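You operate a simulated robot arm through the tools that you are given. There is no shell and no other tool. Be economical: measure what you need, move in short steps, check, and stop when the job is done.

The job below is to be done with a simulated two-armed robot. You get a single attempt, and the scene is never put back.

## Task
Hold the gauge bar, pull off the black cap and fit the green one.
Fine: stand the black cap on the teal bench between the hub and the purple spacers.
Where things are to end (x, y in the base frame): black cap within 60 mm of [610, 0].
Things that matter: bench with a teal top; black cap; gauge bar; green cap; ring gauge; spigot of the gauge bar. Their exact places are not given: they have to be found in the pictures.

The check looks at the end state, three seconds after you hand in, the way a careful person would. Anything else that was tipped, shoved, dropped, spilled or broken makes it a failure. A push-on lid holds only when it is set on centred and level and pressed home; a screw cap is set on level and turned clockwise until tight.

## Robot
Two 7-joint arms with two-finger parallel grippers on one trunk, on a base that drives. Base frame: it is fixed to the floor where the robot stands at the start and does not move with it; the origin is under the middle of the robot, x ahead of it, y to its left, z up. Lengths are in mm, angles in rad, forces in N, time in s.
The left shoulder is at the start at [60, 143, 965], the right one opposite. With the tool pointing down near the work surface each hand reaches from about 320 to 740 mm from the robot's upright axis, wherever it stands, measured 20 degrees to its own side. Places, roughly: bench with a teal top [600, 200, 800]; spigot of the gauge bar [500, 0, 800]. Payload 1.57 kg a hand.
The tool frame of a hand sits at the grasp point between the pads (the TCP): z along the fingers, y along the line on which they close. The tips reach 30 mm beyond it. The gripper opens to 110 mm. The fingers are 24 mm wide and 12 mm thick; the gripper's body (48 by 112 mm) begins 78 mm behind the TCP.
Orientation is told as [roll, pitch, yaw] about the base's x, y, z axes, in that order, counted from this pose: with the fingers straight down and closing along the base's y, the tool's x points along the base's -x, its y along +y and its z along -z.

## Interface
- The arms move only by the tool play_rows. It takes "left_rows", "right_rows" or both (then of equal length, played together; a hand with none holds still); each is a list that holds one entry, the list of rows, each a list of 7 numbers: the turn, a rotation vector about the tool's x, y, z in units of 5 degrees (1.0 is 5 degrees), then the shift along the tool's x, y, z in units of 20 mm (1.0 is 20 mm), then the finger opening in mm, from 0 to 110. In form: [[[ax, ay, az, tx, ty, tz, hand], ...]]. A call has 1 to 8 rows; each row shifts and turns the commanded pose from where the row before left it, along the tool's axes as they then stand. A call with a number of a shift or a turn outside -1 to 1 is refused whole. Rows are played at 5 a second. More than 50 mm and 0.15 rad between two rows, or a gripper value outside its range, and nothing of the call is played. A pose out of reach is approached as far as the arm can. The call stops where the force on the tool passes 90 N (or 10 N more than at its start, if that is more) or the arm is blocked; 0.2 s more then pass. The fingers move at their own pace (about 45 mm/s each) and stop on an object; they squeeze with about 35 N. The grip force told is the motor's: it shows also when the fingers shut on nothing. Time passes only in rows, and 0.2 s behind the last, so rows that do not move let the fingers close. It gives the time, the measured TCP pose, the force on the tool (base axes), the opening and the grip force at its end, in the units of the frame above (readings bear some noise), with the torque about the TCP (base axes, N m) and any sound that the robot's microphone picked up.
- Cameras (640 x 400 px; columns grow to the right, rows downward): "scene" is now at [42.9, -12.5, 1574.3]; the picture's right is [-0.19, -0.98, 0.00], its down [-0.77, 0.15, -0.62] and it looks along [0.61, -0.12, -0.78] (base axes); focal length 253 px, centre (320, 200). "left" rides on the left gripper at [70, -16, -141] in its tool frame; the picture's right is [0.23, 0.97, 0.00], its down [-0.85, 0.20, -0.48] and it looks along [-0.47, 0.11, 0.88] (tool axes); focal length 222 px, centre (320, 200). "right" rides on the right gripper at [70, 16, -141] in its tool frame; the picture's right is [-0.23, 0.97, 0.00], its down [-0.85, -0.20, -0.48] and it looks along [-0.47, -0.11, 0.88] (tool axes); focal length 222 px, centre (320, 200).
- capture(camera): a new picture of that camera. It takes no simulated time.
- slide_trunk(by): slides the trunk up (or, below 0, down) by that many mm; the arms and the scene camera ride with it, the base frame stays. It gives what a move gives, with no picture.
- drive_base(legs): drives the robot by 1 to 6 legs, each [ahead, left, turn to the left] in mm, mm and rad, along the robot's own axes; the way and the turn of a leg run together, so that a leg with both is an arc; at most 1500 mm and 3.142 rad a leg. The arms and the cameras ride along, it lands a little off, and it stops where it bumps. It gives what a move gives.
- pan_tilt(pan, tilt): turns the head with the scene camera to pan (to the left, within 1.501 rad either way) and tilt (down, from -0.506 to 1.204), counted from straight ahead of the robot. It gives what a move gives.
- probe_pixels(camera, pixels): for up to 12 pixels [column, row] of the newest picture of that camera ("zoom" is the newest enlarged one), the place [x, y, z] in the base frame of the surface seen there, good to about 3 mm. It takes no simulated time.
- inspect(camera, box): a new picture of the part [left, top, right, bottom] of that camera's present view, enlarged. It takes no simulated time.
- job_done(): hands the job in; it is judged then, once.

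Go step by step. Measure first, check grasps and placings, and put right what went wrong. The budget is 80 turns and 78 pictures, counting those below and the enlarged ones. Unless the task says otherwise, let go and move clear before handing in, and close with one line.

The tools are called after "Request:" by a JSON object that holds its "name" and its "arguments". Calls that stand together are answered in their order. play_rows: Moves the arms, as the interface text tells. Its arguments: {"type":"object","properties":{"left_rows":{"type":"array","items":{"type":"array","items":{"type":"array","items":{"type":"number"}}}},"right_rows":{"type":"array","items":{"type":"array","items":{"type":"array","items":{"type":"number"}}}}},"required":[]} The other tools are called the same way: slide_trunk (by) slides the trunk up or down; drive_base (legs) drives the base; pan_tilt (pan, tilt) turns the head that bears the scene camera; capture (camera) takes a picture; probe_pixels (camera, pixels) gives the place of the surface under pixels of a picture; inspect (camera, box) takes an enlarged picture of a part of a camera's view; job_done () hands the job in.

At the start:

```text
time: 0.0
left_tcp_pos: [530.0, 253.4, 1102.1]
left_tcp_rot: [-0.001, -0.001, -0.001]
left_wrist_force: [1.5, -0.8, 0.2]
left_ft_torque: [0.01, -0.02, 0.03]
left_grip_width: 109.7
left_grip_force: 0.0
right_tcp_pos: [546.3, -256.5, 1120.2]
right_tcp_rot: [0.0, 0.002, 0.001]
right_wrist_force: [0.6, 0.1, 0.0]
right_ft_torque: [0.02, 0.0, 0.0]
right_grip_width: 109.7
right_grip_force: 0.0
trunk travel left (down, up): [-564.0, 26.0]
robot x, y, heading: [-0.7, 0.3, -0.003]
head pan, tilt: [-0.194, 0.895]
```

scene: 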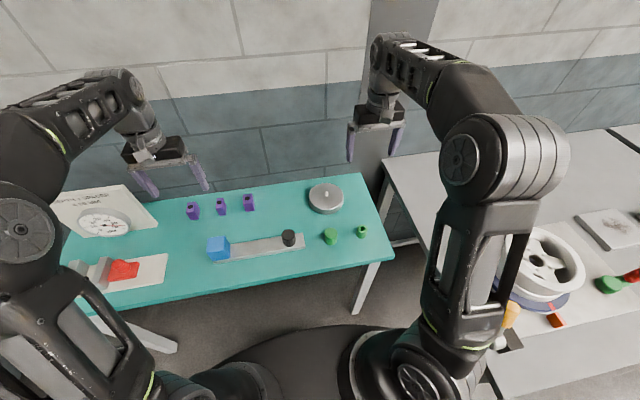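
right: 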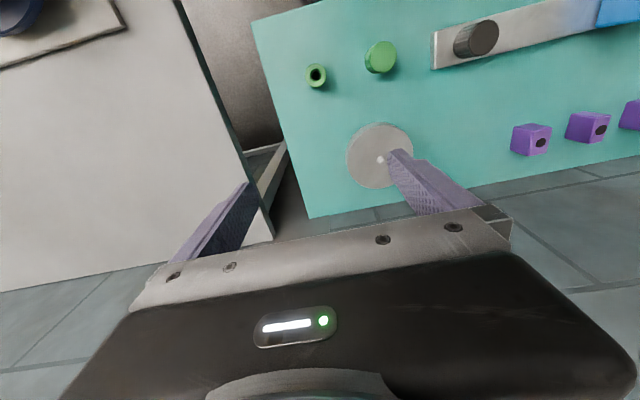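
left: 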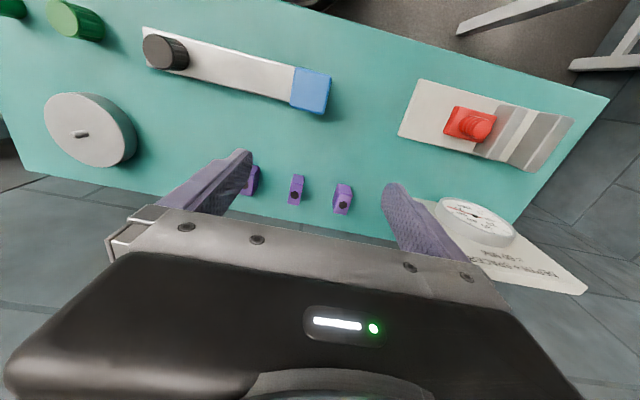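

The scene shows the gauge bar around (260,248) with a blue block at one end and the black cap at (288,238), and green things at (330,236) and (362,231). I'll zoom in on these and probe them.

Request:
{"name": "inspect", "arguments": {"camera": "scene", "box": [180, 170, 400, 300]}}

Request:
{"name": "inspect", "arguments": {"camera": "right", "box": [280, 0, 640, 225]}}

Request:
{"name": "probe_pixels", "arguments": {"camera": "scene", "pixels": [[288, 234], [330, 234], [362, 229], [326, 190], [249, 197], [220, 202], [193, 206], [218, 241], [260, 248], [300, 242], [270, 220], [225, 260]]}}

```text
2.91 times, centred on (290, 235) of scene
```

zoom: 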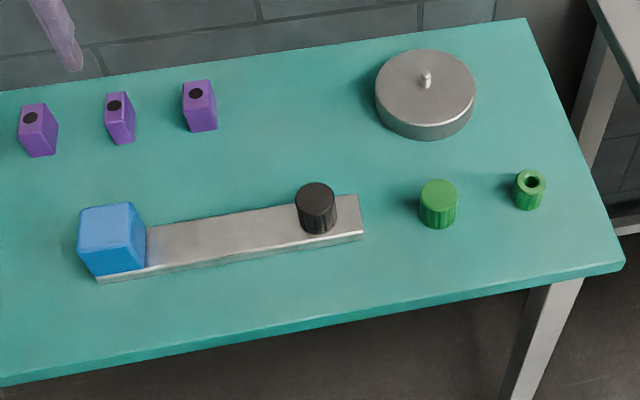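

```text
1.78 times, centred on (460, 112) of right
```

zoom: 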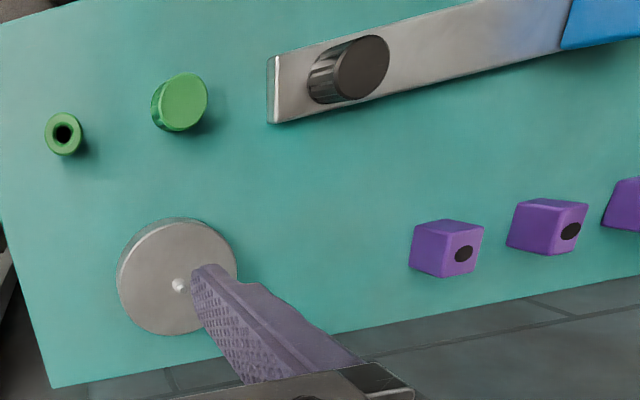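

```text
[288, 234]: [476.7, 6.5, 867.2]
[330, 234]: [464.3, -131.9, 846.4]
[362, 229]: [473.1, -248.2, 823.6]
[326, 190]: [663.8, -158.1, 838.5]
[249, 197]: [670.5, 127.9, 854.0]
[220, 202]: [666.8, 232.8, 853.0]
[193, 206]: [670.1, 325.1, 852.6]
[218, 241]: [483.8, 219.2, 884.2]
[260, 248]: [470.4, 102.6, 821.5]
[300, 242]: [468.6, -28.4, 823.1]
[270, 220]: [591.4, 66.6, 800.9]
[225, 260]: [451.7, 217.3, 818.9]
```

Black cap is near (477,6), top at z≈867 on a bar with its top at ≈822. The green cap is near (464,-132) and the ring gauge near (473,-248). I'll probe edges for precise geometry.

Request:
{"name": "probe_pixels", "arguments": {"camera": "zoom", "pixels": [[280, 62], [282, 118], [480, 8], [500, 66], [360, 68], [338, 70], [386, 62], [360, 40], [365, 97], [184, 100], [63, 134], [565, 40]]}}

Request:
{"name": "inspect", "arguments": {"camera": "left", "box": [20, 0, 360, 212]}}

```text
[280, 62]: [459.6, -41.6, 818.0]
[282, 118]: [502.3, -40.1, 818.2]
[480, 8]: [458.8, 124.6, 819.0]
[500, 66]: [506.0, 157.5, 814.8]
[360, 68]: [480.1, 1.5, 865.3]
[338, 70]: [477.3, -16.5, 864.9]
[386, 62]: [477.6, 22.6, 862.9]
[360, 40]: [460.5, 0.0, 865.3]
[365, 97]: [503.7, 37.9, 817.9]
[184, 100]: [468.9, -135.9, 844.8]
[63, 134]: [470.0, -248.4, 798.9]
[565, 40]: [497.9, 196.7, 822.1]
```

```text
1.88 times, centred on (190, 106) of left
```

zoom: 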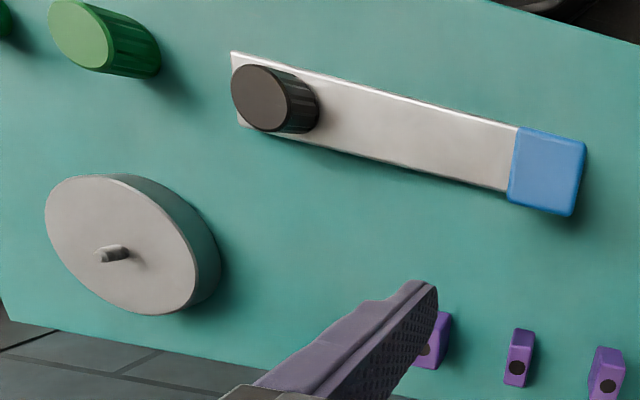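

The bar lies along y (x≈456–506, top ≈819) and the black cap is about 42 mm wide, centred near (479,3). I'll bring the left hand round to yaw -90 so it can straddle the bar, and move the right hand over the cap.

Request:
{"name": "play_rows", "arguments": {"left_rows": [[[0, 0, 1, 0, 0, 0.4, 110], [0, 0, 1, 0, 0, 0.4, 110], [0, 0, 1, 0, 0, 0.4, 110], [0, 0, 1, 0, 0, 0.4, 110], [0, 0, 1, 0, 0, 0.4, 110], [0, 0, 1, 0, 0, 0.4, 110], [0, 0, 1, 0, 0, 0.4, 110], [0, 0, 1, 0, 0, 0.4, 110]]], "right_rows": [[[0, 0, 0, 0.2, 0.8, 0.5, 110], [0, 0, 0, 0.2, 0.8, 0.5, 110], [0, 0, 0, 0.2, 0.8, 0.5, 110], [0, 0, 0, 0.2, 0.8, 0.5, 110], [0, 0, 0, 0.2, 0.8, 0.5, 110], [0, 0, 0, 0.2, 0.8, 0.5, 110], [0, 0, 0, 0.2, 0.8, 0.5, 110], [0, 0, 0, 0.2, 0.8, 0.5, 110]]]}}

Request:
{"name": "play_rows", "arguments": {"left_rows": [[[0, 0, 1, 0, 0, 0.4, 110], [0, 0, 1, 0, 0, 0.4, 110], [0, 0, 1, 0, 0, 0.4, 110], [0, 0, 1, 0, 0, 0.4, 110], [0, 0, 1, 0, 0, 0.4, 110], [0, 0, 1, 0, 0, 0.4, 110], [0, 0, 1, 0, 0, 0.4, 110], [0, 0, 1, 0, 0, 0.4, 110]]]}}

Request:
{"name": "play_rows", "arguments": {"left_rows": [[[0, 0, 1, 0, 0, 0, 110], [0, 0, 1, 0, 0, 0, 110], [0, 0, 0, 0, 0, 0, 110]]]}}

```text
time: 1.8
left_tcp_pos: [529.9, 253.0, 1038.1]
left_tcp_rot: [0.0, 0.0, -0.7]
left_wrist_force: [0.3, -0.2, 0.1]
left_ft_torque: [0.0, -0.04, 0.0]
left_grip_width: 110.0
left_grip_force: 0.0
right_tcp_pos: [516.6, -126.2, 1038.2]
right_tcp_rot: [0.0, 0.0, 0.001]
right_wrist_force: [0.2, 0.3, -0.1]
right_ft_torque: [0.0, -0.02, 0.03]
right_grip_width: 110.0
right_grip_force: 0.0
trunk travel left (down, up): [-564.0, 26.0]
robot x, y, heading: [0.6, 1.7, -0.001]
head pan, tilt: [-0.194, 0.895]
```

```text
time: 3.6
left_tcp_pos: [530.0, 252.8, 975.2]
left_tcp_rot: [-0.001, 0.0, -1.398]
left_wrist_force: [-0.3, -0.7, 0.4]
left_ft_torque: [0.0, -0.02, 0.01]
left_grip_width: 109.9
left_grip_force: 0.1
right_tcp_pos: [515.6, -127.8, 1038.0]
right_tcp_rot: [0.0, 0.0, 0.001]
right_wrist_force: [-0.4, 0.4, 0.7]
right_ft_torque: [-0.02, -0.03, 0.01]
right_grip_width: 110.0
right_grip_force: 0.0
trunk travel left (down, up): [-564.0, 26.0]
robot x, y, heading: [2.4, 0.2, 0.001]
head pan, tilt: [-0.194, 0.895]
```

```text
time: 4.4
left_tcp_pos: [530.2, 253.0, 976.1]
left_tcp_rot: [-0.001, -0.001, -1.572]
left_wrist_force: [0.3, 0.7, 0.4]
left_ft_torque: [0.01, -0.03, 0.03]
left_grip_width: 110.1
left_grip_force: 0.0
right_tcp_pos: [516.5, -128.4, 1038.6]
right_tcp_rot: [-0.001, 0.0, 0.0]
right_wrist_force: [0.6, -0.2, 0.4]
right_ft_torque: [0.0, -0.03, 0.02]
right_grip_width: 110.0
right_grip_force: 0.0
trunk travel left (down, up): [-564.0, 26.0]
robot x, y, heading: [0.5, 1.4, 0.001]
head pan, tilt: [-0.194, 0.895]
```

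The left hand is now at yaw -90, so its tool x is +y and its tool y is +x. I'll move it above the bar at about (481,120) and the right hand over the cap, keeping both high, then look.

Request:
{"name": "play_rows", "arguments": {"left_rows": [[[0, 0, 0, -0.95, -0.35, 0, 110], [0, 0, 0, -0.95, -0.35, 0, 110], [0, 0, 0, -0.95, -0.35, 0, 110], [0, 0, 0, -0.95, -0.35, 0, 110], [0, 0, 0, -0.95, -0.35, 0, 110], [0, 0, 0, -0.95, -0.35, 0, 110], [0, 0, 0, -0.95, -0.35, 0, 110], [0, 0, 0, 0, 0, 0, 110]]], "right_rows": [[[0, 0, 0, 0.27, 0.94, 0.35, 110], [0, 0, 0, 0.27, 0.94, 0.35, 110], [0, 0, 0, 0.27, 0.94, 0.35, 110], [0, 0, 0, 0.27, 0.94, 0.35, 110], [0, 0, 0, 0.27, 0.94, 0.35, 110], [0, 0, 0, 0.27, 0.94, 0.35, 110], [0, 0, 0, 0.27, 0.94, 0.35, 110], [0, 0, 0, 0, 0, 0, 110]]]}}

Request:
{"name": "capture", "arguments": {"camera": "left"}}

Request:
{"name": "capture", "arguments": {"camera": "right"}}

Request:
{"name": "capture", "arguments": {"camera": "scene"}}

```text
time: 6.2
left_tcp_pos: [480.6, 118.7, 975.9]
left_tcp_rot: [-0.001, 0.002, -1.572]
left_wrist_force: [-1.2, -0.1, 0.7]
left_ft_torque: [-0.09, -0.02, -0.03]
left_grip_width: 110.0
left_grip_force: 0.0
right_tcp_pos: [477.8, 2.2, 990.0]
right_tcp_rot: [0.0, 0.001, 0.001]
right_wrist_force: [-0.6, -0.6, -0.6]
right_ft_torque: [0.01, 0.0, -0.03]
right_grip_width: 109.5
right_grip_force: 0.1
trunk travel left (down, up): [-564.0, 26.0]
robot x, y, heading: [0.8, 0.5, 0.003]
head pan, tilt: [-0.194, 0.895]
```

```text
71 pictures are left
```

left: 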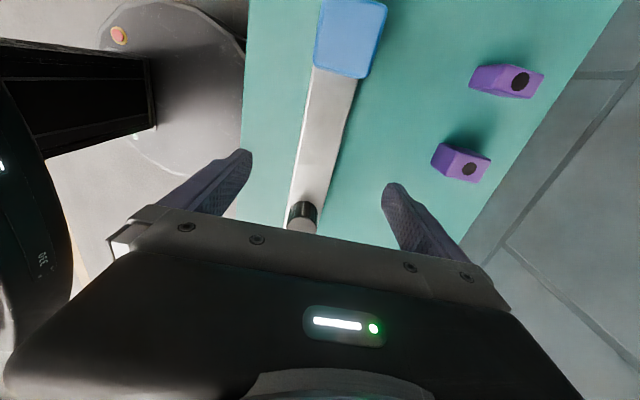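

```text
70 pictures are left
```

right: 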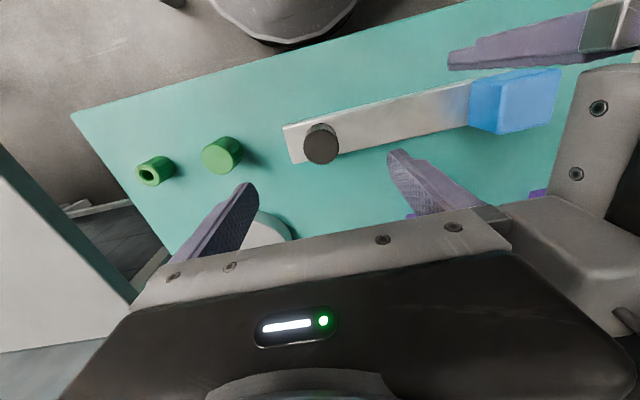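

```text
69 pictures are left
```

scene: 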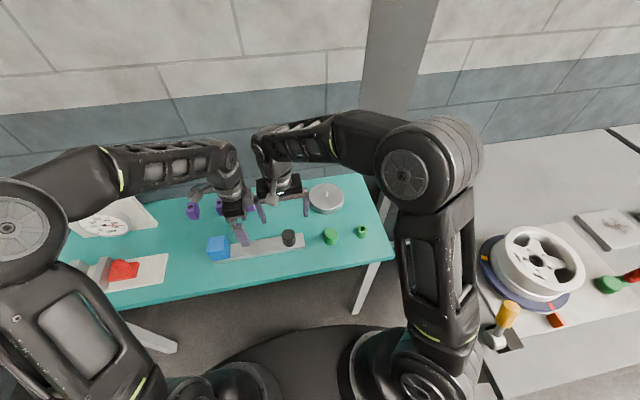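

Both hands are over their targets with a fair gap. I'll probe the bar edges, block and caps precisely.

Request:
{"name": "probe_pixels", "arguments": {"camera": "left", "pixels": [[305, 130], [342, 130], [325, 130], [298, 180], [328, 180], [345, 20], [340, 74]]}}

Request:
{"name": "probe_pixels", "arguments": {"camera": "right", "pixels": [[322, 145], [322, 128], [322, 162], [305, 145], [338, 145], [296, 128], [216, 153], [204, 156], [228, 152], [217, 140], [217, 166], [154, 172]]}}

Request:
{"name": "inspect", "arguments": {"camera": "right", "box": [120, 90, 400, 265]}}

```text
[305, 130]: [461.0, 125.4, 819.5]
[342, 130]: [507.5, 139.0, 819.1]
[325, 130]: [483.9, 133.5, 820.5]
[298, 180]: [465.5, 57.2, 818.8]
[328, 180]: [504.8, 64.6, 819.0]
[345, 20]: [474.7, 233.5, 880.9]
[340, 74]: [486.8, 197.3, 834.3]
```

```text
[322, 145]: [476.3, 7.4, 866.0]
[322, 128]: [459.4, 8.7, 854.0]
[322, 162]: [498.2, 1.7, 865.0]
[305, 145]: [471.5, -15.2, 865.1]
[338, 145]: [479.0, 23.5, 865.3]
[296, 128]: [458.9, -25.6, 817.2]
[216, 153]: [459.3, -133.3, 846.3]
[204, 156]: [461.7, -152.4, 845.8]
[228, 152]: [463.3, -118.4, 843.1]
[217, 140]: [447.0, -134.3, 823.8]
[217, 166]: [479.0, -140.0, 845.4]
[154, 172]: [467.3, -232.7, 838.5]
```

```text
2.29 times, centred on (260, 178) of right
```

zoom: 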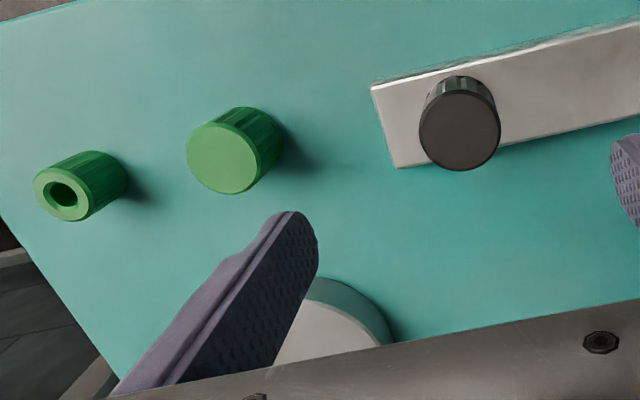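

The bar is about 46 mm wide with its centre at x≈483, and the black cap is centred near (479,4). I'll lower the left hand around the bar at y≈140.

Request:
{"name": "play_rows", "arguments": {"left_rows": [[[0, 0, 0, 0.55, 0.1, 0.9, 110], [0, 0, 0, 0.55, 0, 0.9, 110], [0, 0, 0, 0, 0, 0.9, 110], [0, 0, 0, 0, 0, 0.9, 110], [0, 0, 0, 0, 0, 0.9, 110], [0, 0, 0, 0, 0, 0.9, 110], [0, 0, 0, 0, 0, 0.9, 110], [0, 0, 0, 0, 0, 0.7, 110]]]}}

Request:
{"name": "capture", "arguments": {"camera": "left"}}

```text
time: 8.0
left_tcp_pos: [484.7, 142.2, 835.3]
left_tcp_rot: [0.0, -0.001, -1.571]
left_wrist_force: [0.0, 0.3, 0.6]
left_ft_torque: [-0.02, 0.0, 0.03]
left_grip_width: 110.1
left_grip_force: 0.1
right_tcp_pos: [477.6, 3.9, 988.7]
right_tcp_rot: [0.0, 0.001, 0.0]
right_wrist_force: [-0.2, -0.4, -0.6]
right_ft_torque: [-0.01, 0.01, -0.01]
right_grip_width: 110.2
right_grip_force: 0.0
trunk travel left (down, up): [-564.0, 26.0]
robot x, y, heading: [-0.4, 1.0, 0.003]
head pan, tilt: [-0.194, 0.895]
```

```text
67 pictures are left
```

left: 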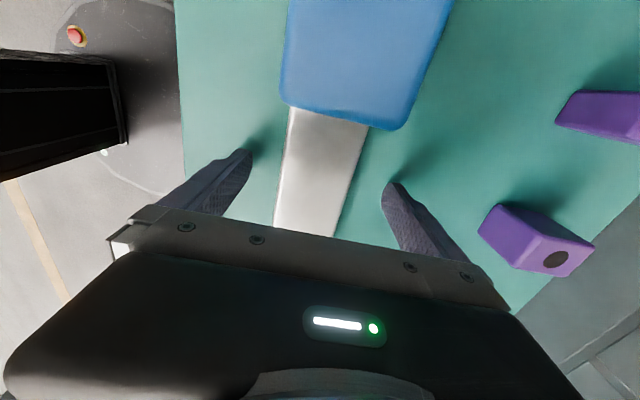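

The fingers straddle the bar. I'll close the left hand on it and check.

Request:
{"name": "play_rows", "arguments": {"left_rows": [[[0, 0, 0, 0, 0, 0, 70], [0, 0, 0, 0, 0, 0, 50], [0, 0, 0, 0, 0, 0, 40], [0, 0, 0, 0, 0, 0, 30], [0, 0, 0, 0, 0, 0, 30], [0, 0, 0, 0, 0, 0, 30]]]}}

Request:
{"name": "capture", "arguments": {"camera": "right"}}

Request:
{"name": "inspect", "arguments": {"camera": "scene", "box": [180, 130, 400, 268]}}

```text
time: 9.4
left_tcp_pos: [483.8, 141.6, 834.8]
left_tcp_rot: [0.001, 0.0, -1.57]
left_wrist_force: [-2.3, -0.7, -0.6]
left_ft_torque: [0.04, 0.19, -0.02]
left_grip_width: 55.6
left_grip_force: 35.1
right_tcp_pos: [477.8, 3.6, 990.5]
right_tcp_rot: [0.0, 0.0, 0.0]
right_wrist_force: [-0.5, 0.6, 0.2]
right_ft_torque: [0.0, 0.02, -0.02]
right_grip_width: 110.1
right_grip_force: 0.0
trunk travel left (down, up): [-564.0, 26.0]
robot x, y, heading: [0.4, 0.5, 0.0]
head pan, tilt: [-0.194, 0.895]
```

```text
66 pictures are left
```

right: 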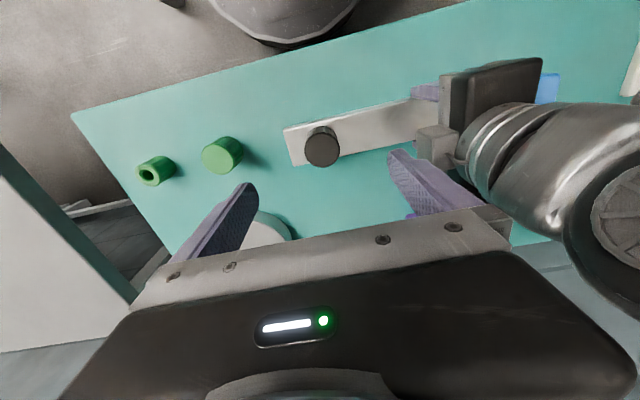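

```text
2.90 times, centred on (290, 199) of scene
```

zoom: 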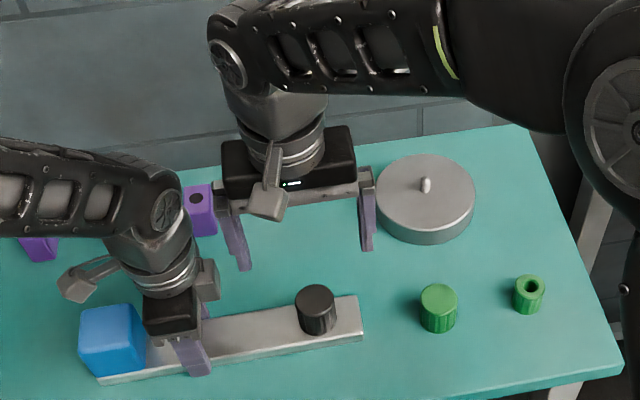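

The left hand holds the bar (opening 55.6, grip 35 N) and the cap hasn't moved. I'll lower the right hand over the black cap.

Request:
{"name": "play_rows", "arguments": {"right_rows": [[[0, 0, 0, -0.05, 0, 0.85, 90], [0, 0, 0, 0, 0, 0.85, 90], [0, 0, 0, 0, 0, 0.85, 90], [0, 0, 0, 0, 0, 0.85, 90], [0, 0, 0, 0, 0, 0.85, 90], [0, 0, 0, 0, 0, 0.85, 90], [0, 0, 0, 0, 0, 0.85, 90], [0, 0, 0, 0, 0, 0.8, 90]]]}}

Request:
{"name": "capture", "arguments": {"camera": "right"}}

Request:
{"name": "inspect", "arguments": {"camera": "scene", "box": [220, 170, 380, 270]}}

```text
time: 11.2
left_tcp_pos: [483.6, 142.7, 835.8]
left_tcp_rot: [0.0, 0.0, -1.572]
left_wrist_force: [-1.4, 0.7, -0.8]
left_ft_torque: [0.07, 0.17, 0.06]
left_grip_width: 55.8
left_grip_force: 34.9
right_tcp_pos: [476.9, 4.6, 854.2]
right_tcp_rot: [0.0, -0.002, 0.002]
right_wrist_force: [0.7, 0.5, -0.3]
right_ft_torque: [-0.01, 0.02, -0.03]
right_grip_width: 90.1
right_grip_force: 0.1
trunk travel left (down, up): [-564.0, 26.0]
robot x, y, heading: [1.2, -1.3, -0.002]
head pan, tilt: [-0.194, 0.895]
```

```text
64 pictures are left
```

right: 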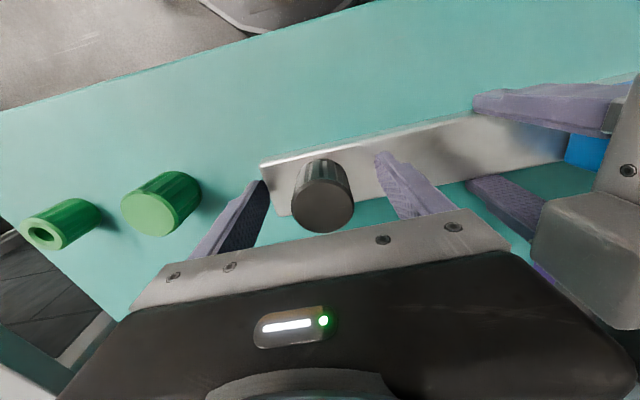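

```text
4.00 times, centred on (300, 220) of scene
```

zoom: 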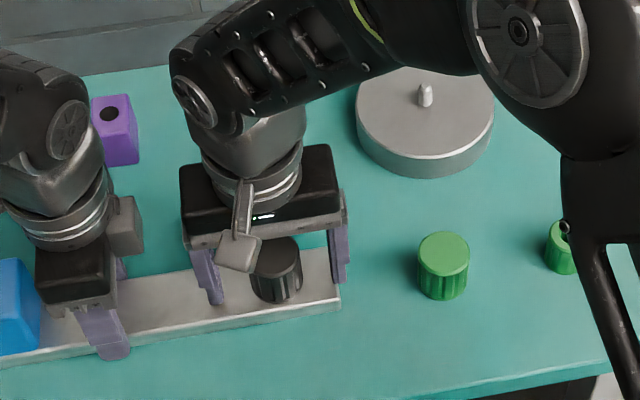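

The fingers straddle the cap; I'll verify the cap centre from this close view.

Request:
{"name": "probe_pixels", "arguments": {"camera": "right", "pixels": [[323, 208], [300, 205], [350, 205], [325, 190], [325, 228], [323, 172], [160, 215], [127, 205], [181, 210], [160, 198], [160, 232]]}}

```text
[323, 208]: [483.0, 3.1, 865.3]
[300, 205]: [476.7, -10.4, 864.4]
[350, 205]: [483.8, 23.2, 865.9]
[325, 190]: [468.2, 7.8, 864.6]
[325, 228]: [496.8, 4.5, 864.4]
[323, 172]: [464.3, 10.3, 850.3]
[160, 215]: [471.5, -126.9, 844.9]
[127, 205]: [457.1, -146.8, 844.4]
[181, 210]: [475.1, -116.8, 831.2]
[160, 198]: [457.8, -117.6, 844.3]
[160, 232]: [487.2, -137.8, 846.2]
```

The cap's centre is about x=481, so I'll shift +4 mm and close on it.

Request:
{"name": "play_rows", "arguments": {"right_rows": [[[0, 0, 0, -0.2, 0, 0, 70], [0, 0, 0, 0, 0, 0, 50], [0, 0, 0, 0, 0, 0, 30], [0, 0, 0, 0, 0, 0, 20], [0, 0, 0, 0, 0, 0, 20], [0, 0, 0, 0, 0, 0, 20]]]}}

```text
time: 12.6
left_tcp_pos: [484.3, 140.4, 836.8]
left_tcp_rot: [0.0, -0.003, -1.57]
left_wrist_force: [-0.4, -6.7, 1.4]
left_ft_torque: [-0.11, 0.12, -0.07]
left_grip_width: 55.7
left_grip_force: 35.2
right_tcp_pos: [479.8, 5.2, 855.4]
right_tcp_rot: [0.001, -0.002, 0.0]
right_wrist_force: [0.3, 8.0, -3.2]
right_ft_torque: [0.55, 0.04, 0.07]
right_grip_width: 45.2
right_grip_force: 34.9
trunk travel left (down, up): [-564.0, 26.0]
robot x, y, heading: [0.3, -1.0, 0.003]
head pan, tilt: [-0.194, 0.895]
```

I have the cap gripped at 45 mm. I'll pull straight up slowly while the left hand holds.

Request:
{"name": "play_rows", "arguments": {"right_rows": [[[0, 0, 0, 0, 0, -0.15, 20], [0, 0, 0, 0, 0, -0.15, 20], [0, 0, 0, 0, 0, -0.15, 20], [0, 0, 0, 0, 0, -0.15, 20]]]}}

Request:
{"name": "capture", "arguments": {"camera": "right"}}

```text
time: 13.6
left_tcp_pos: [484.6, 140.3, 835.4]
left_tcp_rot: [0.001, -0.003, -1.571]
left_wrist_force: [0.6, -14.4, 5.9]
left_ft_torque: [-0.79, 0.18, 0.45]
left_grip_width: 55.6
left_grip_force: 35.2
right_tcp_pos: [480.3, 4.5, 868.1]
right_tcp_rot: [0.003, 0.0, 0.003]
right_wrist_force: [-1.9, 14.4, -9.3]
right_ft_torque: [0.55, 0.05, 0.09]
right_grip_width: 45.0
right_grip_force: 35.2
trunk travel left (down, up): [-564.0, 26.0]
robot x, y, heading: [4.7, -2.1, -0.001]
head pan, tilt: [-0.194, 0.895]
```

```text
62 pictures are left
```

right: 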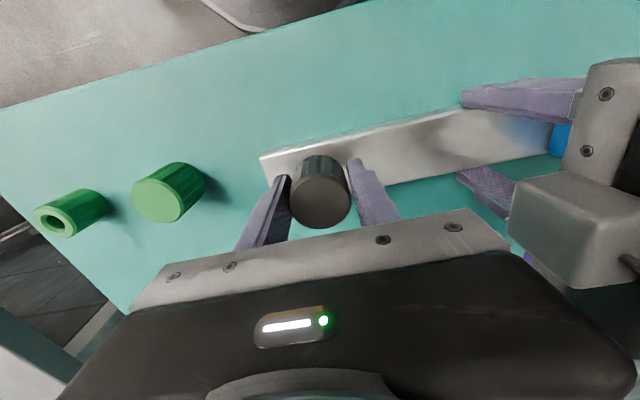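

The hand rose 13 mm at only about 9 N. I'll check whether the cap rose with it, then inspect the side.

Request:
{"name": "probe_pixels", "arguments": {"camera": "right", "pixels": [[320, 205], [320, 220]]}}

Request:
{"name": "inspect", "arguments": {"camera": "scene", "box": [250, 200, 330, 250]}}

```text
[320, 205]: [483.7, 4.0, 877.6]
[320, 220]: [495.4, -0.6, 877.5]
```

```text
8.00 times, centred on (290, 225) of scene
```

zoom: 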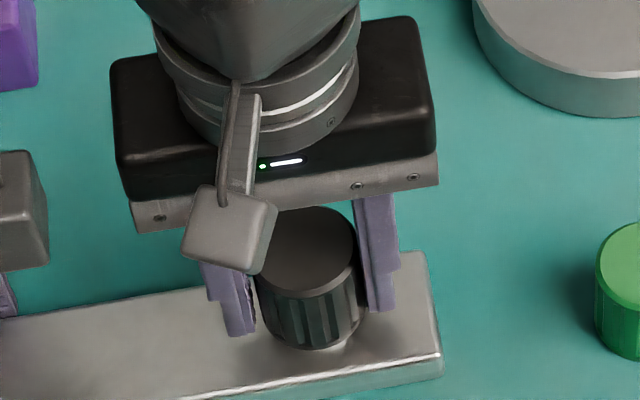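

The cap rose with the hand (top 865→877.5). I'll keep pulling up until it clears the spigot.

Request:
{"name": "play_rows", "arguments": {"right_rows": [[[0, 0, 0, 0, 0.05, -0.2, 20], [0, 0, 0, 0, 0, -0.2, 20], [0, 0, 0, 0, 0, -0.3, 20], [0, 0, 0, 0, 0, -0.4, 20], [0, 0, 0, 0, 0, -0.6, 20], [0, 0, 0, 0, 0, -0.8, 20], [0, 0, 0, 0, 0, -0.8, 20], [0, 0, 0, 0, 0, 0, 20]]]}}

Request:
{"name": "capture", "arguments": {"camera": "right"}}

Request:
{"name": "inspect", "arguments": {"camera": "scene", "box": [220, 170, 380, 270]}}

```text
time: 15.4
left_tcp_pos: [482.9, 142.1, 834.7]
left_tcp_rot: [-0.001, 0.001, -1.571]
left_wrist_force: [-0.7, 2.0, 2.5]
left_ft_torque: [0.49, -0.16, 0.08]
left_grip_width: 55.6
left_grip_force: 35.0
right_tcp_pos: [482.5, 4.0, 935.7]
right_tcp_rot: [-0.001, -0.002, 0.001]
right_wrist_force: [-0.9, 0.3, 0.1]
right_ft_torque: [0.01, -0.01, -0.02]
right_grip_width: 45.0
right_grip_force: 34.9
trunk travel left (down, up): [-564.0, 26.0]
robot x, y, heading: [-2.1, -1.1, -0.002]
head pan, tilt: [-0.194, 0.895]
```

```text
60 pictures are left
```

right: 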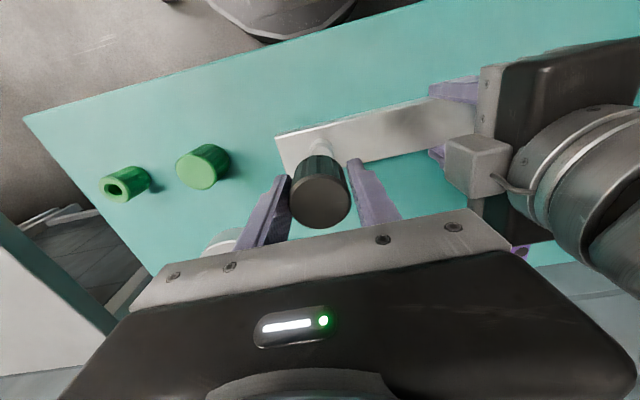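

```text
4.00 times, centred on (300, 220) of scene
```

zoom: 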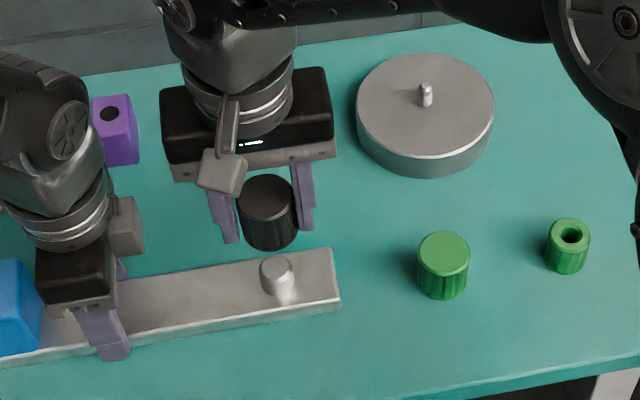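

The cap is off and the spigot shows. I'll carry the cap to (610,0).

Request:
{"name": "play_rows", "arguments": {"right_rows": [[[0, 0, 0, -0.8, 0, 0, 20], [0, 0, 0, -0.8, 0, 0, 20], [0, 0, 0, -0.8, 0, 0, 20], [0, 0, 0, -0.8, -0.1, 0, 20], [0, 0, 0, -0.8, -0.1, 0, 20], [0, 0, 0, -0.8, 0, 0, 20], [0, 0, 0, -0.8, 0, 0, 20], [0, 0, 0, -0.8, 0, 0, 20]]]}}

Request:
{"name": "play_rows", "arguments": {"right_rows": [[[0, 0, 0, 0, 0, 0.9, 20], [0, 0, 0, 0, 0, 0.9, 20], [0, 0, 0, 0, 0, 0.9, 20], [0, 0, 0, 0, 0, 0.9, 20], [0, 0, 0, 0, 0, 0.6, 20], [0, 0, 0, 0, 0, 0.2, 20], [0, 0, 0, 0, 0, 0, 20]]]}}

Request:
{"name": "capture", "arguments": {"camera": "right"}}

```text
time: 17.2
left_tcp_pos: [483.3, 140.5, 836.0]
left_tcp_rot: [-0.001, 0.0, -1.57]
left_wrist_force: [-1.0, -0.3, 0.3]
left_ft_torque: [0.07, 0.12, -0.01]
left_grip_width: 55.6
left_grip_force: 34.6
right_tcp_pos: [610.8, 1.0, 932.2]
right_tcp_rot: [0.0, -0.001, -0.001]
right_wrist_force: [0.3, -0.5, 1.2]
right_ft_torque: [-0.01, -0.01, 0.0]
right_grip_width: 45.3
right_grip_force: 35.3
trunk travel left (down, up): [-564.0, 26.0]
robot x, y, heading: [3.0, -2.1, 0.001]
head pan, tilt: [-0.194, 0.895]
```

```text
time: 18.8
left_tcp_pos: [484.0, 141.6, 834.9]
left_tcp_rot: [-0.001, 0.001, -1.57]
left_wrist_force: [0.2, -2.4, -0.1]
left_ft_torque: [-0.11, 0.03, 0.06]
left_grip_width: 55.7
left_grip_force: 35.0
right_tcp_pos: [610.5, 0.5, 846.0]
right_tcp_rot: [0.0, -0.001, 0.001]
right_wrist_force: [1.0, -0.3, -1.1]
right_ft_torque: [-0.01, -0.01, 0.0]
right_grip_width: 45.1
right_grip_force: 35.4
trunk travel left (down, up): [-564.0, 26.0]
robot x, y, heading: [0.5, 3.4, 0.0]
head pan, tilt: [-0.194, 0.895]
```

```text
58 pictures are left
```

right: 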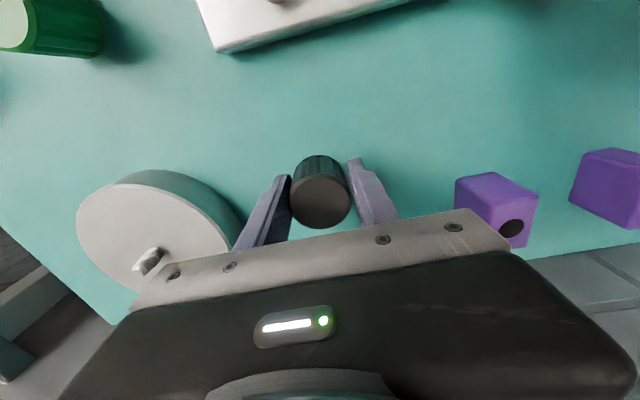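

I'll lower the last 10 mm in small steps, watching the vertical force.

Request:
{"name": "play_rows", "arguments": {"right_rows": [[[0, 0, 0, 0, 0, 0.15, 20], [0, 0, 0, 0, 0, 0.15, 20], [0, 0, 0, 0, 0, 0.1, 20], [0, 0, 0, 0, 0, 0.1, 20], [0, 0, 0, 0, 0, 0, 20]]]}}

Request:
{"name": "inspect", "arguments": {"camera": "scene", "box": [240, 160, 340, 222]}}

```text
time: 20.0
left_tcp_pos: [484.0, 141.8, 835.5]
left_tcp_rot: [-0.001, 0.001, -1.572]
left_wrist_force: [0.7, -0.1, 0.1]
left_ft_torque: [-0.23, -0.05, 0.04]
left_grip_width: 55.6
left_grip_force: 34.8
right_tcp_pos: [609.8, 0.8, 836.1]
right_tcp_rot: [-0.001, -0.002, 0.0]
right_wrist_force: [-0.6, -0.7, 4.6]
right_ft_torque: [0.06, 0.0, -0.02]
right_grip_width: 44.8
right_grip_force: 35.3
trunk travel left (down, up): [-564.0, 26.0]
robot x, y, heading: [0.6, -3.6, -0.003]
head pan, tilt: [-0.194, 0.895]
```

```text
6.40 times, centred on (290, 191) of scene
```

zoom: 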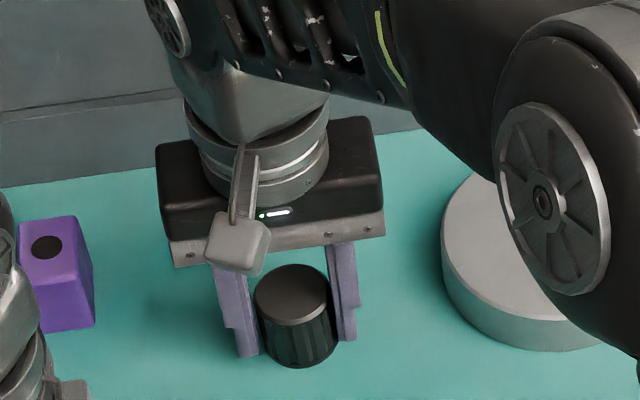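

There's 4.6 N of contact, so the cap is on the bench. I'll open and go straight up.

Request:
{"name": "play_rows", "arguments": {"right_rows": [[[0, 0, 0, 0, 0, 0, 60], [0, 0, 0, 0, 0, 0, 80], [0, 0, 0, 0, 0, 0, 80], [0, 0, 0, 0, 0, -1, 80], [0, 0, 0, 0, 0, -1, 80], [0, 0, 0, 0, 0, -1, 80], [0, 0, 0, 0, 0, -1, 80], [0, 0, 0, 0, 0, -1, 80]]]}}

Request:
{"name": "play_rows", "arguments": {"right_rows": [[[0, 0, 0, 0.9, -0.85, -0.2, 80], [0, 0, 0, 0.9, -0.85, -0.2, 80], [0, 0, 0, 0.9, -0.85, 0, 80], [0, 0, 0, 0.9, -0.85, 0, 80], [0, 0, 0, 0.9, -0.85, 0, 80], [0, 0, 0, 0.9, -0.85, 0, 80], [0, 0, 0, 0.9, -0.85, 0, 80], [0, 0, 0, 0.9, -0.85, 0, 90]]]}}

Request:
{"name": "capture", "arguments": {"camera": "right"}}

Request:
{"name": "inspect", "arguments": {"camera": "scene", "box": [220, 160, 380, 260]}}

```text
time: 21.8
left_tcp_pos: [484.0, 142.0, 836.1]
left_tcp_rot: [0.001, 0.0, -1.57]
left_wrist_force: [-0.8, 0.5, 0.4]
left_ft_torque: [0.07, 0.02, 0.03]
left_grip_width: 55.8
left_grip_force: 35.1
right_tcp_pos: [610.2, 3.1, 935.6]
right_tcp_rot: [0.0, 0.0, -0.002]
right_wrist_force: [-0.1, -0.3, 0.2]
right_ft_torque: [0.03, -0.01, 0.0]
right_grip_width: 79.8
right_grip_force: 0.1
trunk travel left (down, up): [-564.0, 26.0]
robot x, y, heading: [0.6, 1.0, 0.0]
head pan, tilt: [-0.194, 0.895]
```

```text
time: 23.6
left_tcp_pos: [483.1, 140.8, 835.2]
left_tcp_rot: [0.001, 0.001, -1.57]
left_wrist_force: [-2.7, -0.5, -0.4]
left_ft_torque: [0.21, -0.09, 0.06]
left_grip_width: 55.6
left_grip_force: 35.1
right_tcp_pos: [464.1, -134.7, 942.0]
right_tcp_rot: [0.0, -0.001, 0.0]
right_wrist_force: [-0.2, -0.4, -0.7]
right_ft_torque: [-0.02, -0.01, 0.03]
right_grip_width: 89.9
right_grip_force: 0.1
trunk travel left (down, up): [-564.0, 26.0]
robot x, y, heading: [-0.2, -0.4, 0.003]
head pan, tilt: [-0.194, 0.895]
```

```text
56 pictures are left
```

right: 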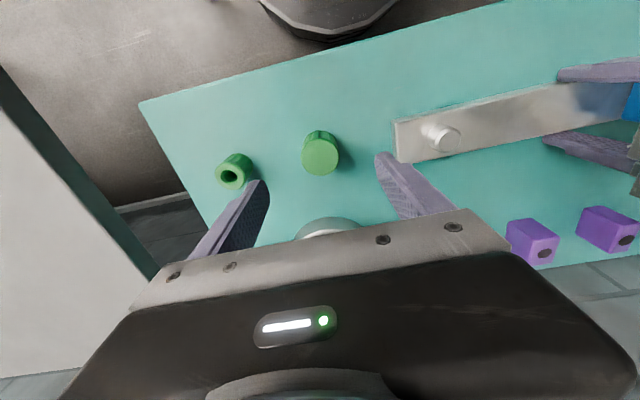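

```text
4.00 times, centred on (300, 210) of scene
```

zoom: 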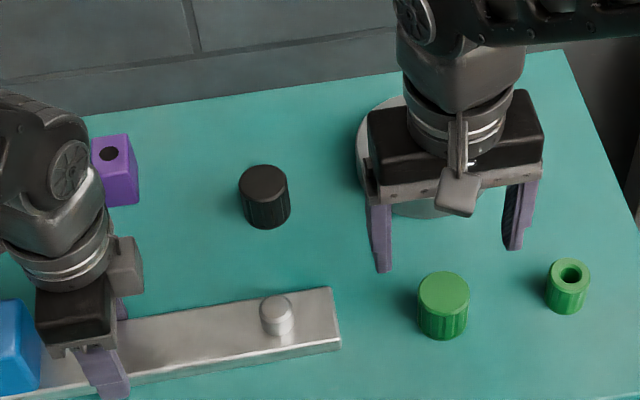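

The black cap stands on the bench. I'll take close views of the spigot and green cap to get their centres.

Request:
{"name": "inspect", "arguments": {"camera": "right", "box": [280, 100, 480, 225]}}

```text
3.20 times, centred on (380, 162) of right
```

zoom: 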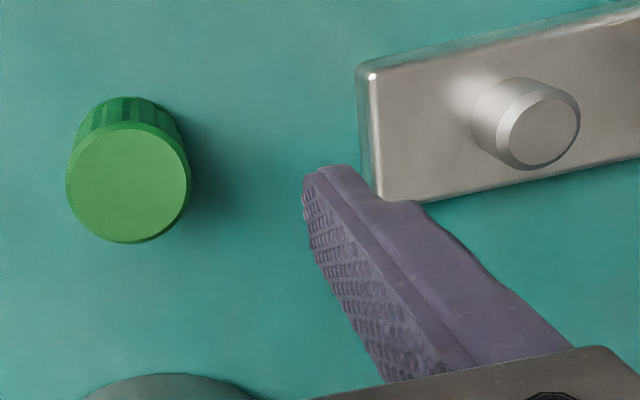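

Request:
{"name": "probe_pixels", "arguments": {"camera": "zoom", "pixels": [[128, 183], [72, 183], [184, 183], [128, 130], [128, 236], [544, 131], [515, 131], [573, 128], [544, 104], [544, 158], [420, 120], [250, 100]]}}

```text
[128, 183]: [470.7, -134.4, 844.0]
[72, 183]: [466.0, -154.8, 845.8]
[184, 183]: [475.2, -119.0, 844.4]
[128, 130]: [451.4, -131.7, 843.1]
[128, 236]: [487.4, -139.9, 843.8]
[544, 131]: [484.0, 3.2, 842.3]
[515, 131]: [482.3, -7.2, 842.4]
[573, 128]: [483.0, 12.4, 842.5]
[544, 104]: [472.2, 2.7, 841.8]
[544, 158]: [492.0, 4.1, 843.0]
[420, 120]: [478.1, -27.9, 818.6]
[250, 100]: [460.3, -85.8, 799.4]
```

The spigot centre is about (482.5,3.2) with its top at 842, and the green cap centre is about (469.5,-136.5) with its top at 844. I'll lower over the green cap.

Request:
{"name": "play_rows", "arguments": {"right_rows": [[[0, 0, 0, -0.28, -0.09, 0.8, 84], [0, 0, 0, 0, 0, 0.8, 84], [0, 0, 0, 0, 0, 0.8, 84], [0, 0, 0, 0, 0, 0.8, 84], [0, 0, 0, 0, 0, 0.8, 84], [0, 0, 0, 0, 0, 0.8, 84], [0, 0, 0, 0, 0, 0.45, 84], [0, 0, 0, 0, 0, 0, 84]]]}}

Request:
{"name": "inspect", "arguments": {"camera": "right", "box": [220, 130, 420, 255]}}

Request:
{"name": "probe_pixels", "arguments": {"camera": "zoom", "pixels": [[310, 230], [310, 190], [310, 270], [260, 240], [360, 240]]}}

```text
time: 25.4
left_tcp_pos: [484.2, 142.6, 835.7]
left_tcp_rot: [0.001, 0.001, -1.571]
left_wrist_force: [0.0, -0.9, 0.5]
left_ft_torque: [-0.08, 0.04, -0.01]
left_grip_width: 55.7
left_grip_force: 35.2
right_tcp_pos: [471.1, -135.4, 837.9]
right_tcp_rot: [0.0, 0.0, -0.001]
right_wrist_force: [-0.7, -0.4, -0.6]
right_ft_torque: [0.03, -0.02, -0.04]
right_grip_width: 84.1
right_grip_force: 0.1
trunk travel left (down, up): [-564.0, 26.0]
robot x, y, heading: [-1.6, 1.5, -0.003]
head pan, tilt: [-0.194, 0.895]
```

```text
3.20 times, centred on (320, 192) of right
```

zoom: 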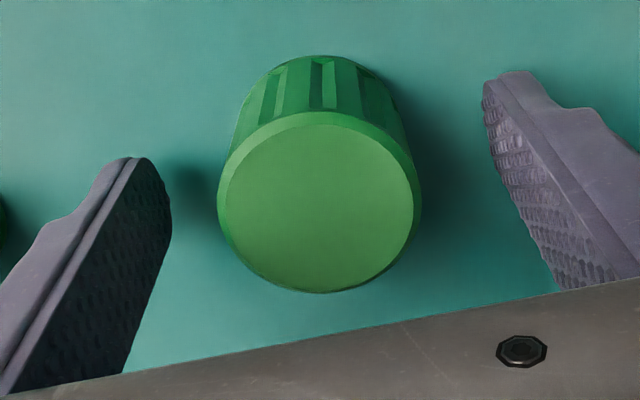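

```text
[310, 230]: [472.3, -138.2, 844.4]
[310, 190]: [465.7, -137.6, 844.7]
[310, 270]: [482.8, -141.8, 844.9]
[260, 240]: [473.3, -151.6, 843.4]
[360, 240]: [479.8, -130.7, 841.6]
```

The cap centre is about x=469, so I'll shift slightly and close on the green cap.

Request:
{"name": "play_rows", "arguments": {"right_rows": [[[0, 0, 0, 0.1, -0.03, 0, 65], [0, 0, 0, 0, 0, 0, 52], [0, 0, 0, 0, 0, 0, 40], [0, 0, 0, 0, 0, 0, 20], [0, 0, 0, 0, 0, 0, 20], [0, 0, 0, 0, 0, 0, 20]]]}}

Request:
{"name": "play_rows", "arguments": {"right_rows": [[[0, 0, 0, 0, 0, -0.4, 20], [0, 0, 0, 0, 0, -0.8, 20], [0, 0, 0, 0, 0, -0.8, 20], [0, 0, 0, 0, 0, -0.8, 20], [0, 0, 0, 0, 0, -0.8, 20], [0, 0, 0, 0, 0, 0, 20]]]}}

Request:
{"name": "inspect", "arguments": {"camera": "right", "box": [220, 130, 420, 255]}}

Request:
{"name": "inspect", "arguments": {"camera": "scene", "box": [240, 170, 400, 270]}}

```text
time: 26.8
left_tcp_pos: [483.6, 141.3, 834.9]
left_tcp_rot: [0.0, 0.0, -1.57]
left_wrist_force: [0.2, -0.5, 0.2]
left_ft_torque: [-0.09, -0.01, 0.02]
left_grip_width: 55.5
left_grip_force: 34.8
right_tcp_pos: [470.0, -135.6, 837.2]
right_tcp_rot: [-0.001, 0.0, -0.001]
right_wrist_force: [0.3, -1.3, 3.6]
right_ft_torque: [-0.16, 0.0, -0.03]
right_grip_width: 45.2
right_grip_force: 34.6
trunk travel left (down, up): [-564.0, 26.0]
robot x, y, heading: [0.8, 0.2, 0.002]
head pan, tilt: [-0.194, 0.895]
```

```text
time: 28.2
left_tcp_pos: [484.3, 141.9, 835.0]
left_tcp_rot: [0.001, 0.0, -1.571]
left_wrist_force: [-0.3, 0.1, -0.4]
left_ft_torque: [-0.03, -0.02, 0.02]
left_grip_width: 55.5
left_grip_force: 35.0
right_tcp_pos: [471.4, -138.1, 910.5]
right_tcp_rot: [0.001, 0.0, 0.0]
right_wrist_force: [-0.4, -0.4, 0.6]
right_ft_torque: [0.03, -0.01, 0.0]
right_grip_width: 45.0
right_grip_force: 35.3
trunk travel left (down, up): [-564.0, 26.0]
robot x, y, heading: [1.0, 2.0, 0.003]
head pan, tilt: [-0.194, 0.895]
```

```text
3.20 times, centred on (320, 192) of right
```

zoom: 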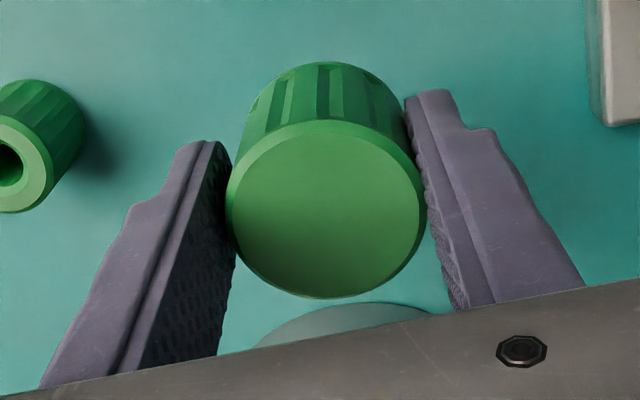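

```text
4.00 times, centred on (320, 220) of scene
```

zoom: 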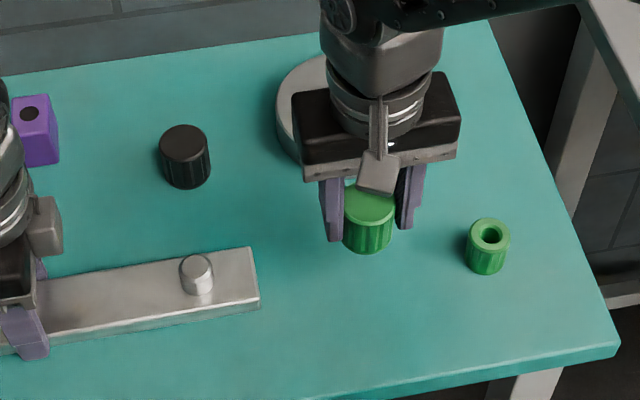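

The green cap is held level. I'll probe its top face to find its centre relative to the TCP (471.4,-138.1).

Request:
{"name": "inspect", "arguments": {"camera": "right", "box": [280, 160, 360, 230]}}

Request:
{"name": "probe_pixels", "arguments": {"camera": "right", "pixels": [[322, 172], [322, 180], [322, 188], [322, 196], [322, 204], [322, 212], [322, 220], [296, 196], [304, 196], [312, 196], [336, 196], [346, 196]]}}

```text
5.71 times, centred on (320, 195) of right
```

zoom: 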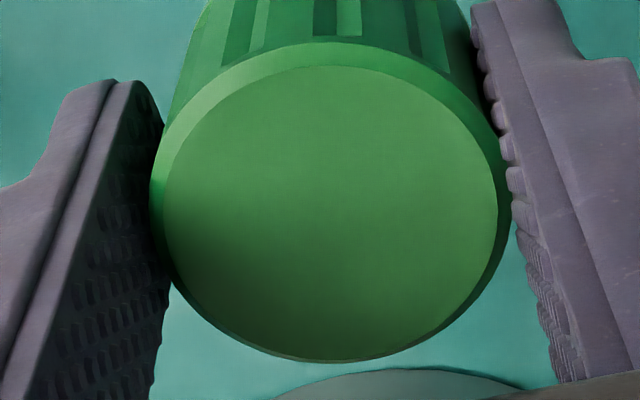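

```text
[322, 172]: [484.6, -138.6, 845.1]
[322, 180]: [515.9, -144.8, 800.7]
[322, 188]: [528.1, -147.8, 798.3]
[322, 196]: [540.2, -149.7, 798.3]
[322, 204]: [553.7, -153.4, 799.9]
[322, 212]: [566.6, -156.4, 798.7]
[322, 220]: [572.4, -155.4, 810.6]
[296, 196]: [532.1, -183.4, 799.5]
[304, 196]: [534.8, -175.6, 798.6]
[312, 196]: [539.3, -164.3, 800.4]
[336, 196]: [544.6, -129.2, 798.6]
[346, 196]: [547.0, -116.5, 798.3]
```

The right picture there was an old one; I'll probe the fresh zoom instead.

Request:
{"name": "probe_pixels", "arguments": {"camera": "zoom", "pixels": [[330, 72], [330, 80], [330, 352], [330, 345], [172, 200], [168, 205], [490, 200], [486, 205], [330, 205], [330, 150], [330, 260]]}}

```text
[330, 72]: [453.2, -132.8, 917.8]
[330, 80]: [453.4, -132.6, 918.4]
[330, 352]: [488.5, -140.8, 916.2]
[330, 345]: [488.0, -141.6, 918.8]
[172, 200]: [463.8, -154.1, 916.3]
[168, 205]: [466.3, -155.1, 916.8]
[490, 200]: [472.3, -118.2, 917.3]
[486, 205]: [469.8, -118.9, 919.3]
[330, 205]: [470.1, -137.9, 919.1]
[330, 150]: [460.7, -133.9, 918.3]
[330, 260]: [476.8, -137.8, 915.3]
```

The cap is centred at about (470.6,-137) relative to the TCP, i.e. essentially no offset. I'll carry it to hover over the spigot at (482,3.2).

Request:
{"name": "play_rows", "arguments": {"right_rows": [[[0, 0, 0, -0.07, 0.88, 0, 20], [0, 0, 0, -0.07, 0.88, 0, 20], [0, 0, 0, -0.07, 0.88, 0, 20], [0, 0, 0, -0.07, 0.88, 0, 20], [0, 0, 0, -0.07, 0.88, 0, 20], [0, 0, 0, -0.07, 0.88, 0, 20], [0, 0, 0, -0.07, 0.88, 0, 20], [0, 0, 0, -0.07, 0.88, 0, 20]]]}}

Request:
{"name": "play_rows", "arguments": {"right_rows": [[[0, 0, 0, 0, 0, 0, 20], [0, 0, 0, 0, 0, 0, 20]]]}}

Request:
{"name": "inspect", "arguments": {"camera": "right", "box": [260, 120, 380, 240]}}

Request:
{"name": "inspect", "arguments": {"camera": "scene", "box": [250, 200, 330, 250]}}

```text
time: 30.0
left_tcp_pos: [483.9, 143.1, 835.5]
left_tcp_rot: [0.0, -0.001, -1.572]
left_wrist_force: [-0.8, 2.0, 0.4]
left_ft_torque: [-0.62, 0.08, -0.12]
left_grip_width: 55.6
left_grip_force: 35.3
right_tcp_pos: [479.4, 3.2, 909.2]
right_tcp_rot: [0.0, -0.001, 0.0]
right_wrist_force: [-0.2, -0.7, -0.6]
right_ft_torque: [0.02, -0.01, 0.0]
right_grip_width: 45.1
right_grip_force: 34.7
trunk travel left (down, up): [-564.0, 26.0]
robot x, y, heading: [-0.9, 4.3, 0.003]
head pan, tilt: [-0.194, 0.895]
```

```text
time: 30.6
left_tcp_pos: [484.4, 142.1, 835.9]
left_tcp_rot: [0.0, 0.001, -1.57]
left_wrist_force: [-0.8, 0.0, -0.1]
left_ft_torque: [0.01, 0.05, -0.18]
left_grip_width: 55.5
left_grip_force: 34.5
right_tcp_pos: [480.9, 3.1, 909.9]
right_tcp_rot: [0.001, -0.002, 0.001]
right_wrist_force: [0.8, -0.3, -0.1]
right_ft_torque: [-0.01, 0.0, 0.01]
right_grip_width: 45.2
right_grip_force: 34.7
trunk travel left (down, up): [-564.0, 26.0]
robot x, y, heading: [-0.5, 3.0, 0.002]
head pan, tilt: [-0.194, 0.895]
```

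```text
3.33 times, centred on (320, 180) of right
```

zoom: 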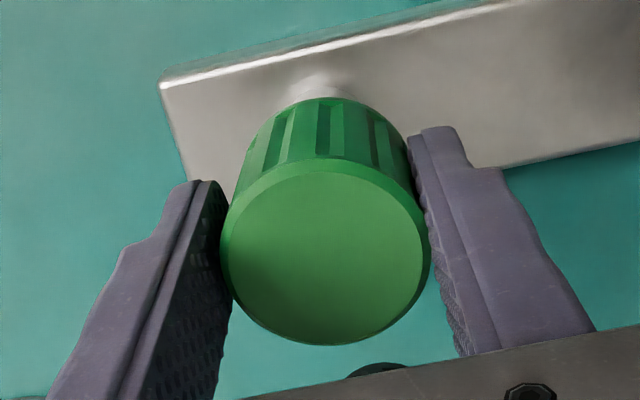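

```text
8.00 times, centred on (290, 225) of scene
```

zoom: 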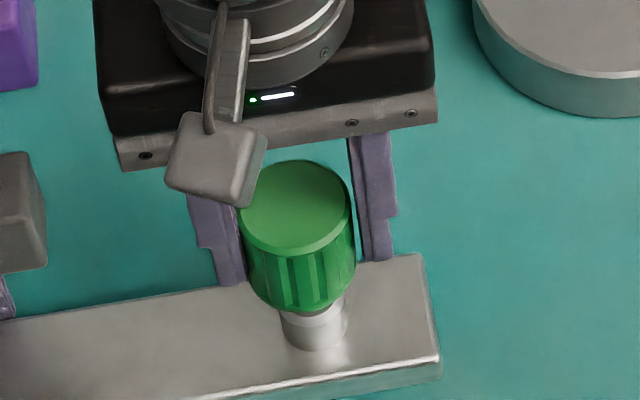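

The cap hovers directly above the spigot in both views. I'll probe the cap's top here to fine-tune its centre against the spigot at (482,3.2).

Request:
{"name": "probe_pixels", "arguments": {"camera": "zoom", "pixels": [[296, 168], [296, 240], [285, 200], [340, 205], [315, 325], [290, 330], [341, 335], [315, 345], [270, 180], [330, 180], [280, 235], [320, 235]]}}

Request:
{"name": "inspect", "arguments": {"camera": "right", "box": [280, 160, 360, 230]}}

Request:
{"name": "probe_pixels", "arguments": {"camera": "zoom", "pixels": [[330, 75], [330, 85], [330, 350], [330, 340], [172, 205], [490, 205], [180, 205], [482, 205]]}}

```text
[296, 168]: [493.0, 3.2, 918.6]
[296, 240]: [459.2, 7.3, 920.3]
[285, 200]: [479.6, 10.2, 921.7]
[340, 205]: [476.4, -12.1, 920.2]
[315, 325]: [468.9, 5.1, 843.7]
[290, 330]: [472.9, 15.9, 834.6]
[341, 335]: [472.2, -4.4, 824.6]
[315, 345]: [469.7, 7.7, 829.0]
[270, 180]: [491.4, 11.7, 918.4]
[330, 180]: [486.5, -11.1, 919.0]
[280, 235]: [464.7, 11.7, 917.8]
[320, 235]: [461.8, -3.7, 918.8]
```

```text
5.71 times, centred on (320, 195) of right
```

zoom: 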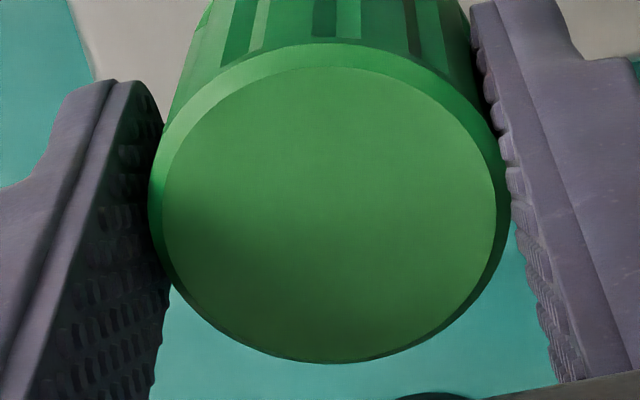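

```text
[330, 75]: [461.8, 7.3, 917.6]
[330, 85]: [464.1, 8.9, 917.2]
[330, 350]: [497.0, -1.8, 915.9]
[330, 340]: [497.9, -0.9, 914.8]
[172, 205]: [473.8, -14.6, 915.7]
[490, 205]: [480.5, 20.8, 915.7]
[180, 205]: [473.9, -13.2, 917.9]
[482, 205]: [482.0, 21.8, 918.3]
```

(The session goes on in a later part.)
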